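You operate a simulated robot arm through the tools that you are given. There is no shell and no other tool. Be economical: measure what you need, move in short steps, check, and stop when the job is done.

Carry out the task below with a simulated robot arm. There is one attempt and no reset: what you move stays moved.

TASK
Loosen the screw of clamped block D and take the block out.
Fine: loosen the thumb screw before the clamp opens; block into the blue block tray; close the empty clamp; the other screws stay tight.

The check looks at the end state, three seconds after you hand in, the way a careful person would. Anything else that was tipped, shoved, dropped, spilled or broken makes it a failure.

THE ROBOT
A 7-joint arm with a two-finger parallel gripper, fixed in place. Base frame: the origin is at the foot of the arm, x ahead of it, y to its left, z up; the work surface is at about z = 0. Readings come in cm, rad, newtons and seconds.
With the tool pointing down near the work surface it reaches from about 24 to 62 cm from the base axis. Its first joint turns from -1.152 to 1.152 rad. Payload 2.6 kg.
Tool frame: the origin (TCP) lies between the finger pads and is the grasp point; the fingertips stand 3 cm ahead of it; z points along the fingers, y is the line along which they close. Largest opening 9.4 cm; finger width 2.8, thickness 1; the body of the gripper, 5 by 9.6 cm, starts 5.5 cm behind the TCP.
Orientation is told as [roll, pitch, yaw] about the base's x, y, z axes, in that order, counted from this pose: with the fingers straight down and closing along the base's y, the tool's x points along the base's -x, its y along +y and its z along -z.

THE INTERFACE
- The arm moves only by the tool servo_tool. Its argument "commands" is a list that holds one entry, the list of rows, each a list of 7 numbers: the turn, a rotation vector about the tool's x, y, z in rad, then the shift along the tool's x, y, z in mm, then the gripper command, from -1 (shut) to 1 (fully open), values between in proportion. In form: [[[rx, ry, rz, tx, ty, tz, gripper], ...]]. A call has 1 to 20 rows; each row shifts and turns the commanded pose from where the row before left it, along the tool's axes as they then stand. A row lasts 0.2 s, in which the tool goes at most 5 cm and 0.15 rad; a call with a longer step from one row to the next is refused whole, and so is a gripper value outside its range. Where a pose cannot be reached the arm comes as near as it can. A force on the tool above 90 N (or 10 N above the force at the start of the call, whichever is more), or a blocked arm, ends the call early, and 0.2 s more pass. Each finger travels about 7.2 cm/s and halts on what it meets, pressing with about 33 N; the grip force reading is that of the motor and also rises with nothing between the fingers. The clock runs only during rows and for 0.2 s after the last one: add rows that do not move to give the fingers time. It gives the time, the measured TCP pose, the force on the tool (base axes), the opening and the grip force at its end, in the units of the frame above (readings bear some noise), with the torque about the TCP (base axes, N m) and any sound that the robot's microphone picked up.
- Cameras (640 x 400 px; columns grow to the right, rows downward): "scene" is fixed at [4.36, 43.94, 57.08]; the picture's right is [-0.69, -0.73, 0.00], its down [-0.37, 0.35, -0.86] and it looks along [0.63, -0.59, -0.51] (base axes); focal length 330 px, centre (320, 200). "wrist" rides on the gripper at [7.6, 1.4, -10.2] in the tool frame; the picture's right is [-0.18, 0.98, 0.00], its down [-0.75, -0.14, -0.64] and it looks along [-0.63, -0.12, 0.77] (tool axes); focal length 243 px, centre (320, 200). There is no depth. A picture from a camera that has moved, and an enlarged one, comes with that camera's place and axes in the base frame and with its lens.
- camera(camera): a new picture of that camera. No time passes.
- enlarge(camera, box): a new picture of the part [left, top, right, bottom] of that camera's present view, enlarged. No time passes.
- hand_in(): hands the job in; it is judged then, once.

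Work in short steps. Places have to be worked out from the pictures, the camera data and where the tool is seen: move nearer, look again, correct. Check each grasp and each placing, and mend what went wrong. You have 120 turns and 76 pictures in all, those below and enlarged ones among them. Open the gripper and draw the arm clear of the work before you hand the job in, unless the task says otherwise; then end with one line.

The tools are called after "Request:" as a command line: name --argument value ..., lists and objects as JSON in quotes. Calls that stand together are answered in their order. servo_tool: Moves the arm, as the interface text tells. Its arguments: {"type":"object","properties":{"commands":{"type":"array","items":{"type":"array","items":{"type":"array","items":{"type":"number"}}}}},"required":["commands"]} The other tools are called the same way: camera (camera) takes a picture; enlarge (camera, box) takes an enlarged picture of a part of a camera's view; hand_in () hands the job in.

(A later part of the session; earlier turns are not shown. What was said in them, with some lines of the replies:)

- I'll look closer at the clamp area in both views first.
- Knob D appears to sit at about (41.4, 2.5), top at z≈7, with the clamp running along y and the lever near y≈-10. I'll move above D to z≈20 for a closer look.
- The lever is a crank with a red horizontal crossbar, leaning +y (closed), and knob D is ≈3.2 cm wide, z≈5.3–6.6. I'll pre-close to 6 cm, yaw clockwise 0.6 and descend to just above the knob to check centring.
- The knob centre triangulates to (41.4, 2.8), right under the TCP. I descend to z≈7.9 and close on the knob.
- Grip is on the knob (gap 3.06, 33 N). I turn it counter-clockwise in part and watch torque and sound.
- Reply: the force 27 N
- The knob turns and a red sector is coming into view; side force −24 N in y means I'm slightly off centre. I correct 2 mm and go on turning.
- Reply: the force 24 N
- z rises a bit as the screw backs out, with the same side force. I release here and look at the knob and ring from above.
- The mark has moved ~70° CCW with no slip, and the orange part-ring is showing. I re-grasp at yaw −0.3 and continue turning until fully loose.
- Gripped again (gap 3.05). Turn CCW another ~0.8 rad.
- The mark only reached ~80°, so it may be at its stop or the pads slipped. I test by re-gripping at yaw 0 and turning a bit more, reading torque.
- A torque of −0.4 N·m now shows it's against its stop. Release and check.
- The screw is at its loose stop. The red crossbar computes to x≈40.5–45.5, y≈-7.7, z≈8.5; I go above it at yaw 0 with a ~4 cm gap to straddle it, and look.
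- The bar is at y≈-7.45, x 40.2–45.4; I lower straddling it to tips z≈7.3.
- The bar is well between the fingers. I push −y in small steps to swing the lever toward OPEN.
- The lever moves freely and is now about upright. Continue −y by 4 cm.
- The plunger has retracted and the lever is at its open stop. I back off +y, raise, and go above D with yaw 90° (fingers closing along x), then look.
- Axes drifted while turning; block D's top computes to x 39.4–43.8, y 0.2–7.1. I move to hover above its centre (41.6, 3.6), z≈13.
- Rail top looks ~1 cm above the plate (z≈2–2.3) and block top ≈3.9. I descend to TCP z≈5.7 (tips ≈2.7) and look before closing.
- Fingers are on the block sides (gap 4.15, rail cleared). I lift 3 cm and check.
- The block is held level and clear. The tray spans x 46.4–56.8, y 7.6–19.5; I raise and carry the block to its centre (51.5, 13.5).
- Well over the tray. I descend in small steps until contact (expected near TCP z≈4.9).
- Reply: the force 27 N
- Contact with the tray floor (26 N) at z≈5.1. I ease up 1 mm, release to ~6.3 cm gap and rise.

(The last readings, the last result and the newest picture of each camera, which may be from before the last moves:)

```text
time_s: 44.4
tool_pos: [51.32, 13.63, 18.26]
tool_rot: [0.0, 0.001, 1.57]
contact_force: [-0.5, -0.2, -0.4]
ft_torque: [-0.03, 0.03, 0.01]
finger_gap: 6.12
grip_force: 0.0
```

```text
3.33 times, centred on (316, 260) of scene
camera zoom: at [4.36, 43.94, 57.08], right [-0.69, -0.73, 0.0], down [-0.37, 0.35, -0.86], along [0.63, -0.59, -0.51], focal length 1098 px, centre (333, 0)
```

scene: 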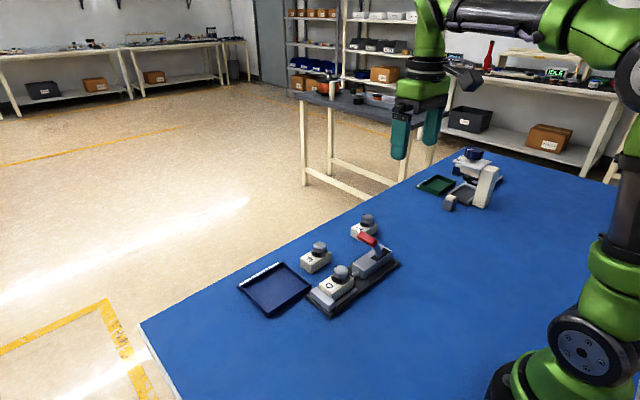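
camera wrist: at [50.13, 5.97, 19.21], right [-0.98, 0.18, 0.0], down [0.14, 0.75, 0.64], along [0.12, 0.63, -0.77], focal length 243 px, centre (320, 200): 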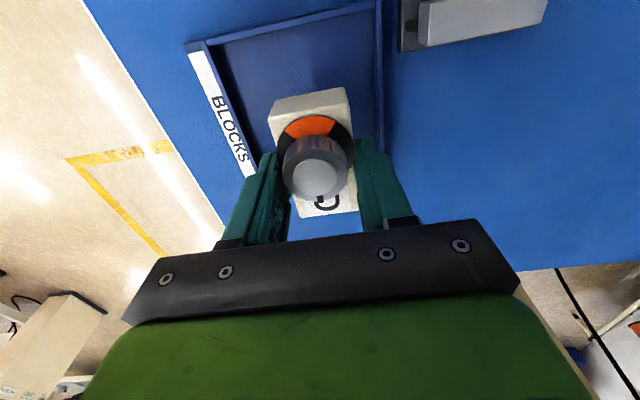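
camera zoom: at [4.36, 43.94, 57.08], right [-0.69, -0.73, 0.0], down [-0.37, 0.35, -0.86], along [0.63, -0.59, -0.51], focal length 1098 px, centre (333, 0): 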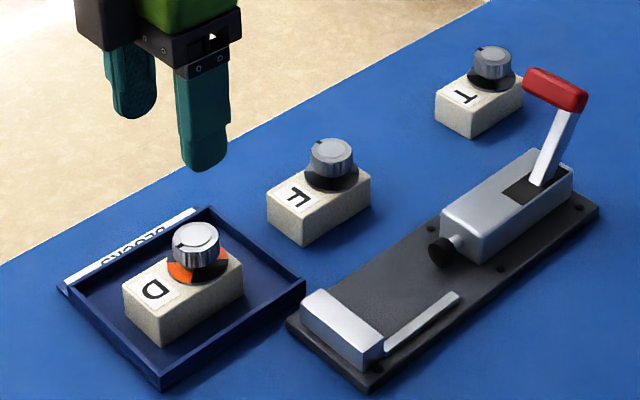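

Block D rests in the tray. Now back to yaw 0 and over to the open lever (bar at about y≈-14.2) to close it.

Request:
servo_tool --commands '[[[0, 0, 0.15, 0, 0, 0, 0], [0, 0, 0.15, 0, 0, 0, -0.1], [0, 0, 0.15, 0, 0, 0, -0.1], [0, 0, 0.15, 0, 0, 0, -0.1], [0, 0, 0.15, 0, 0, 0, -0.1], [0, 0, 0.15, 0, 0, 0, -0.1], [0, 0, 0.15, 0, 0, 0, -0.1], [0, 0, 0.15, 0, 0, 0, -0.1], [0, 0, 0.15, 0, 0, 0, -0.1], [0, 0, 0.15, 0, 0, 0, -0.1], [0, 0, 0.07, 0, 0, 0, -0.1], [0, 0, 0, 9.4, -34.7, 0, -0.1], [0, 0, 0, 9.4, -34.7, 0, -0.1], [0, 0, 0, 9.4, -34.7, 0, -0.1], [0, 0, 0, 9.4, -34.7, 0, -0.1], [0, 0, 0, 9.4, -34.7, 0, -0.1], [0, 0, 0, 9.4, -34.7, 0, -0.1], [0, 0, 0, 9.4, -34.7, 0, -0.1], [0, 0, 0, 9.4, -34.7, 0, -0.1], [0, 0, 0, 0, 0, 0, -0.1]]]'

Request:
enlarge --camera "wrist" --box '[160, 20, 480, 220]'

```text
time_s: 48.6
tool_pos: [44.17, -14.46, 17.66]
tool_rot: [0.001, 0.001, 0.001]
contact_force: [0.7, 0.5, -0.2]
ft_torque: [-0.04, -0.02, -0.01]
finger_gap: 4.22
grip_force: 0.1
```

```text
2.00 times, centred on (320, 120) of wrist
camera zoom: at [36.56, -12.94, 28.05], right [0.18, 0.98, 0.0], down [0.75, -0.14, 0.64], along [0.63, -0.12, -0.77], focal length 485 px, centre (320, 360)
```

zoom: 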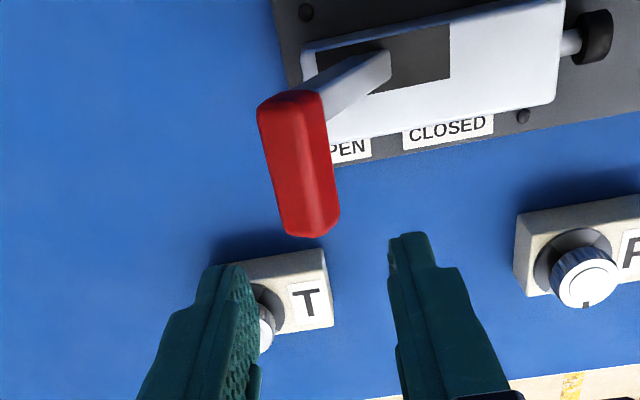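

The bar is at y≈-14.75. I lower straddling it, then push +y toward CLOSED.

Request:
servo_tool --commands '[[[0, 0, 0, 4, -2.5, 20, -0.1], [0, 0, 0, 0, 0, 20, -0.1], [0, 0, 0, 0, 0, 20, -0.1], [0, 0, 0, 0, 0, 15, -0.1], [0, 0, 0, 0, 0, 0, -0.1]]]'

Request:
enlarge --camera "wrist" --box '[160, 20, 480, 220]'

```text
time_s: 49.8
tool_pos: [43.46, -14.53, 10.42]
tool_rot: [0.0, 0.0, 0.002]
contact_force: [-0.1, 0.1, -1.0]
ft_torque: [-0.03, 0.02, -0.04]
finger_gap: 4.23
grip_force: 0.1
```

```text
2.00 times, centred on (320, 120) of wrist
camera zoom: at [35.98, -13.05, 20.68], right [0.18, 0.98, 0.0], down [0.75, -0.14, 0.64], along [0.63, -0.12, -0.77], focal length 485 px, centre (320, 360)
```

zoom: 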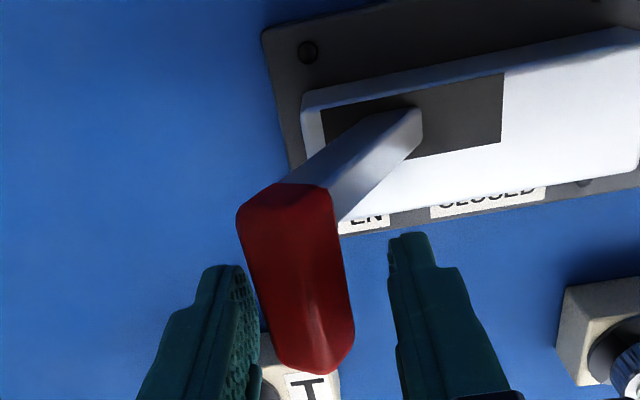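

Request:
servo_tool --commands '[[[0, 0, 0, 0, 10, 0, -0.1], [0, 0, 0, 0, 10, 0, -0.1], [0, 0, 0, 0, 10, 0, -0.1], [0, 0, 0, 0, 10, 0, -0.1], [0, 0, 0, 0, 10, 0, -0.1], [0, 0, 0, 0, 10, 0, -0.1], [0, 0, 0, 0, 10, 0, -0.1], [0, 0, 0, 0, 8, 0, -0.1], [0, 0, 0, 0, 6, 0, -0.1], [0, 0, 0, 0, 0, 0, -0.1]]]'

Request:
enlarge --camera "wrist" --box '[160, 20, 480, 220]'

Request:
enlarge --camera "scene" --box '[220, 200, 412, 320]'

```text
time_s: 51.0
tool_pos: [43.73, -11.04, 11.72]
tool_rot: [-0.025, -0.022, -0.014]
contact_force: [-5.9, -5.0, 20.1]
ft_torque: [-0.44, 0.23, -0.17]
finger_gap: 4.55
grip_force: 2.4
stopped in row 6: the force on the tool passed its limit (the readings are from after the stop); the commanded pose is now the measured one
```

```text
2.00 times, centred on (320, 120) of wrist
camera zoom: at [36.01, -9.21, 21.85], right [0.2, 0.98, -0.02], down [0.74, -0.13, 0.66], along [0.65, -0.15, -0.75], focal length 485 px, centre (320, 360)
```

zoom: 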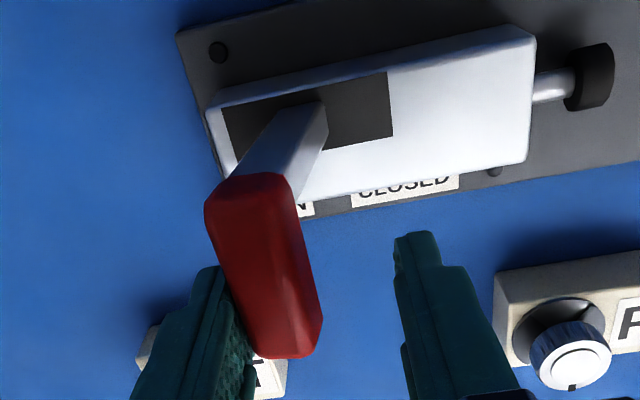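

```text
3.33 times, centred on (316, 260) of scene
camera zoom: at [4.35, 43.95, 57.08], right [-0.69, -0.73, 0.0], down [-0.37, 0.35, -0.86], along [0.63, -0.59, -0.5], focal length 1098 px, centre (333, 0)
```

zoom: 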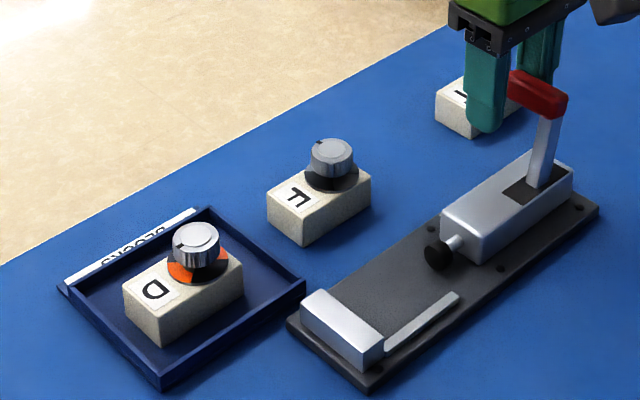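

The finger stuck to the bar and was dragged up by its arc (apex ~1.2 cm higher), tripping the limit. I continue in smaller steps, following the arc.

Request:
servo_tool --commands '[[[0, 0, 0, 0, 4, -0.7, -0.1], [0, 0, 0, 0, 4, -0.7, -0.1], [0, 0, 0, 0, 4, -0.4, -0.1], [0, 0, 0, 0, 4, 0, -0.1], [0, 0, 0, 0, 4, 0, -0.1]]]'

Request:
enlarge --camera "wrist" --box '[160, 20, 480, 220]'

```text
time_s: 52.2
tool_pos: [43.69, -8.54, 11.68]
tool_rot: [-0.018, -0.014, -0.008]
contact_force: [0.0, 0.0, 0.6]
ft_torque: [0.01, -0.02, 0.01]
finger_gap: 4.22
grip_force: 0.1
```

```text
2.00 times, centred on (320, 120) of wrist
camera zoom: at [35.97, -6.9, 21.69], right [0.19, 0.98, -0.02], down [0.74, -0.14, 0.65], along [0.64, -0.14, -0.76], focal length 485 px, centre (320, 360)
```

zoom: 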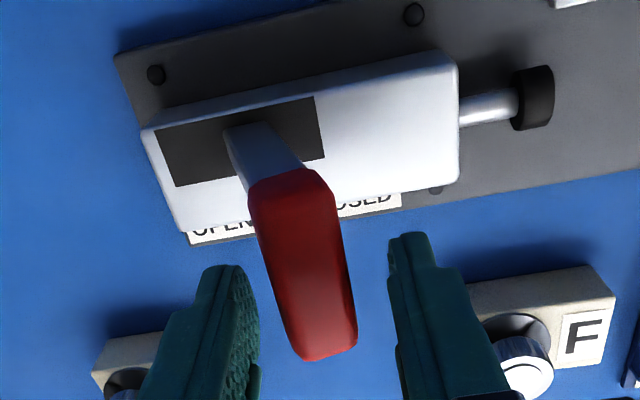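

The lever is past upright without load. Continue +y while lowering a bit until it meets the closed stop.

Request:
servo_tool --commands '[[[0, 0, 0, 0, 4, 4, -0.1], [0, 0, 0, 0, 5, 4, -0.1], [0, 0, 0, 0, 5, 3, -0.1], [0, 0, 0, 0, 5, 1, -0.1], [0, 0, 0, 0, 4, 0, -0.1], [0, 0, 0, 0, 3, 0, -0.1], [0, 0, 0, 0, 0, 0, -0.1]]]'

Request:
enlarge --camera "wrist" --box '[160, 20, 480, 220]'

Request:
enlarge --camera "scene" --box '[220, 200, 412, 320]'

```text
time_s: 53.8
tool_pos: [43.85, -6.26, 10.35]
tool_rot: [-0.023, -0.016, -0.012]
contact_force: [-1.8, -7.5, 1.0]
ft_torque: [-0.12, 0.04, 0.06]
finger_gap: 4.61
grip_force: 3.4
```

```text
2.00 times, centred on (320, 120) of wrist
camera zoom: at [36.05, -4.43, 20.42], right [0.2, 0.98, -0.02], down [0.74, -0.14, 0.66], along [0.64, -0.14, -0.75], focal length 485 px, centre (320, 360)
```

zoom: 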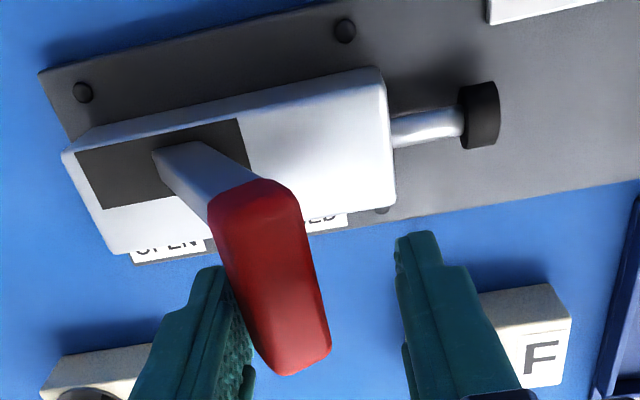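

```text
3.33 times, centred on (316, 260) of scene
camera zoom: at [4.36, 43.94, 57.08], right [-0.69, -0.73, 0.0], down [-0.37, 0.35, -0.86], along [0.63, -0.59, -0.51], focal length 1098 px, centre (333, 0)
```

zoom: 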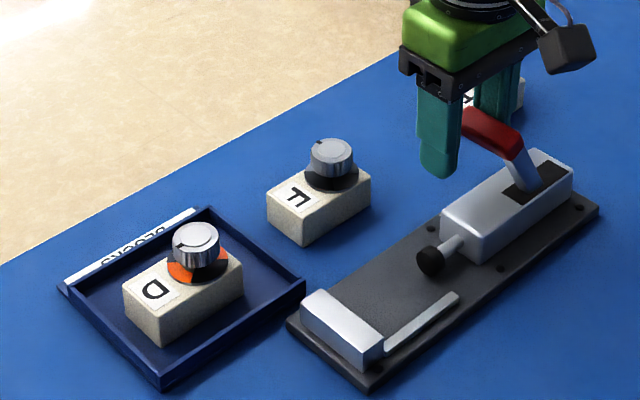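

It meets resistance at about the original closed position; one more small push confirms the stop.

Request:
servo_tool --commands '[[[0, 0, 0, 0, 3, 0, -0.1], [0, 0, 0, 0, 3, 0, -0.1], [0, 0, 0, 0, 0, 0, -0.1]]]'

Request:
servo_tool --commands '[[[0, 0, 0, 0, -6, 0, -0.1], [0, 0, 0, 0, -6, 0, -0.1], [0, 0, 0, 0, 0, -20, -0.1], [0, 0, 0, 0, 0, -40, -0.1], [0, 0, 0, 0, 0, -40, 0.5], [0, 0, 0, 20, -20, -40, 1], [0, 0, 0, 20, -30, -30, 1], [0, 0, 0, 20, -30, 0, 1], [0, 0, 0, 0, 0, 0, 1]]]'

Request:
enlarge --camera "scene" --box '[220, 200, 412, 320]'

Request:
camera --camera "wrist"

```text
time_s: 54.6
tool_pos: [43.72, -5.79, 10.3]
tool_rot: [-0.023, -0.019, -0.013]
contact_force: [5.2, -20.0, -3.8]
ft_torque: [-0.12, -0.14, 0.42]
finger_gap: 5.39
grip_force: 10.1
```

```text
time_s: 56.6
tool_pos: [37.28, -14.49, 27.84]
tool_rot: [-0.022, -0.016, -0.01]
contact_force: [-0.4, -0.1, 1.2]
ft_torque: [0.0, 0.05, 0.0]
finger_gap: 9.39
grip_force: 0.0
```

```text
3.33 times, centred on (316, 260) of scene
camera zoom: at [4.36, 43.94, 57.08], right [-0.69, -0.73, 0.0], down [-0.37, 0.35, -0.86], along [0.63, -0.59, -0.51], focal length 1098 px, centre (333, 0)
```

zoom: 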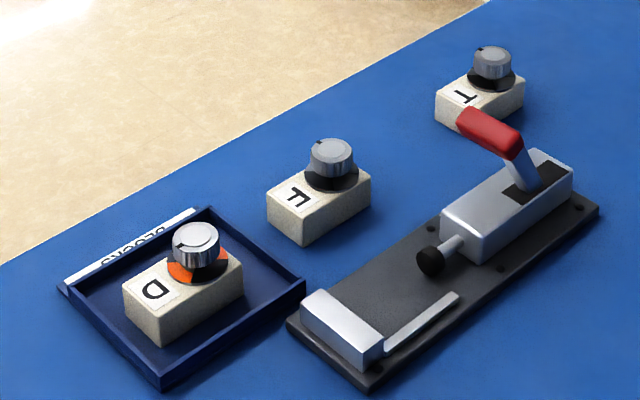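

```text
28 pictures are left
camera wrist: at [29.6, -12.65, 37.98], right [0.19, 0.98, -0.02], down [0.74, -0.14, 0.66], along [0.64, -0.14, -0.75], focal length 243 px, centre (320, 200)
```

wrist: 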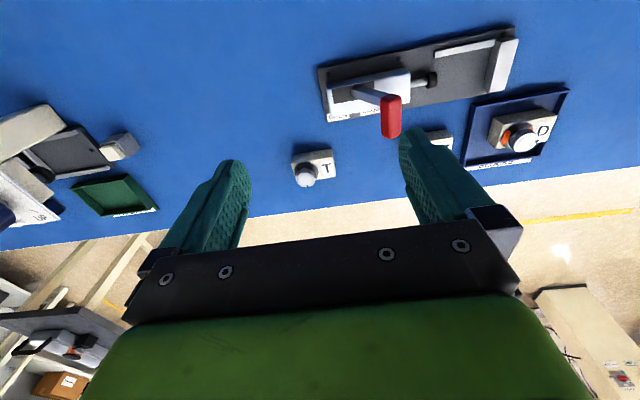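

The lever is back at CLOSED, block D is in the tray, F and T are untouched, and the arm is clear with the gripper open. I'm handing in.

Request:
hand_in

```text
The job is handed in.
```

Block D's screw is loosened, D is in the blue tray, and the empty clamp is closed again. I did not touch the screws on F and T.
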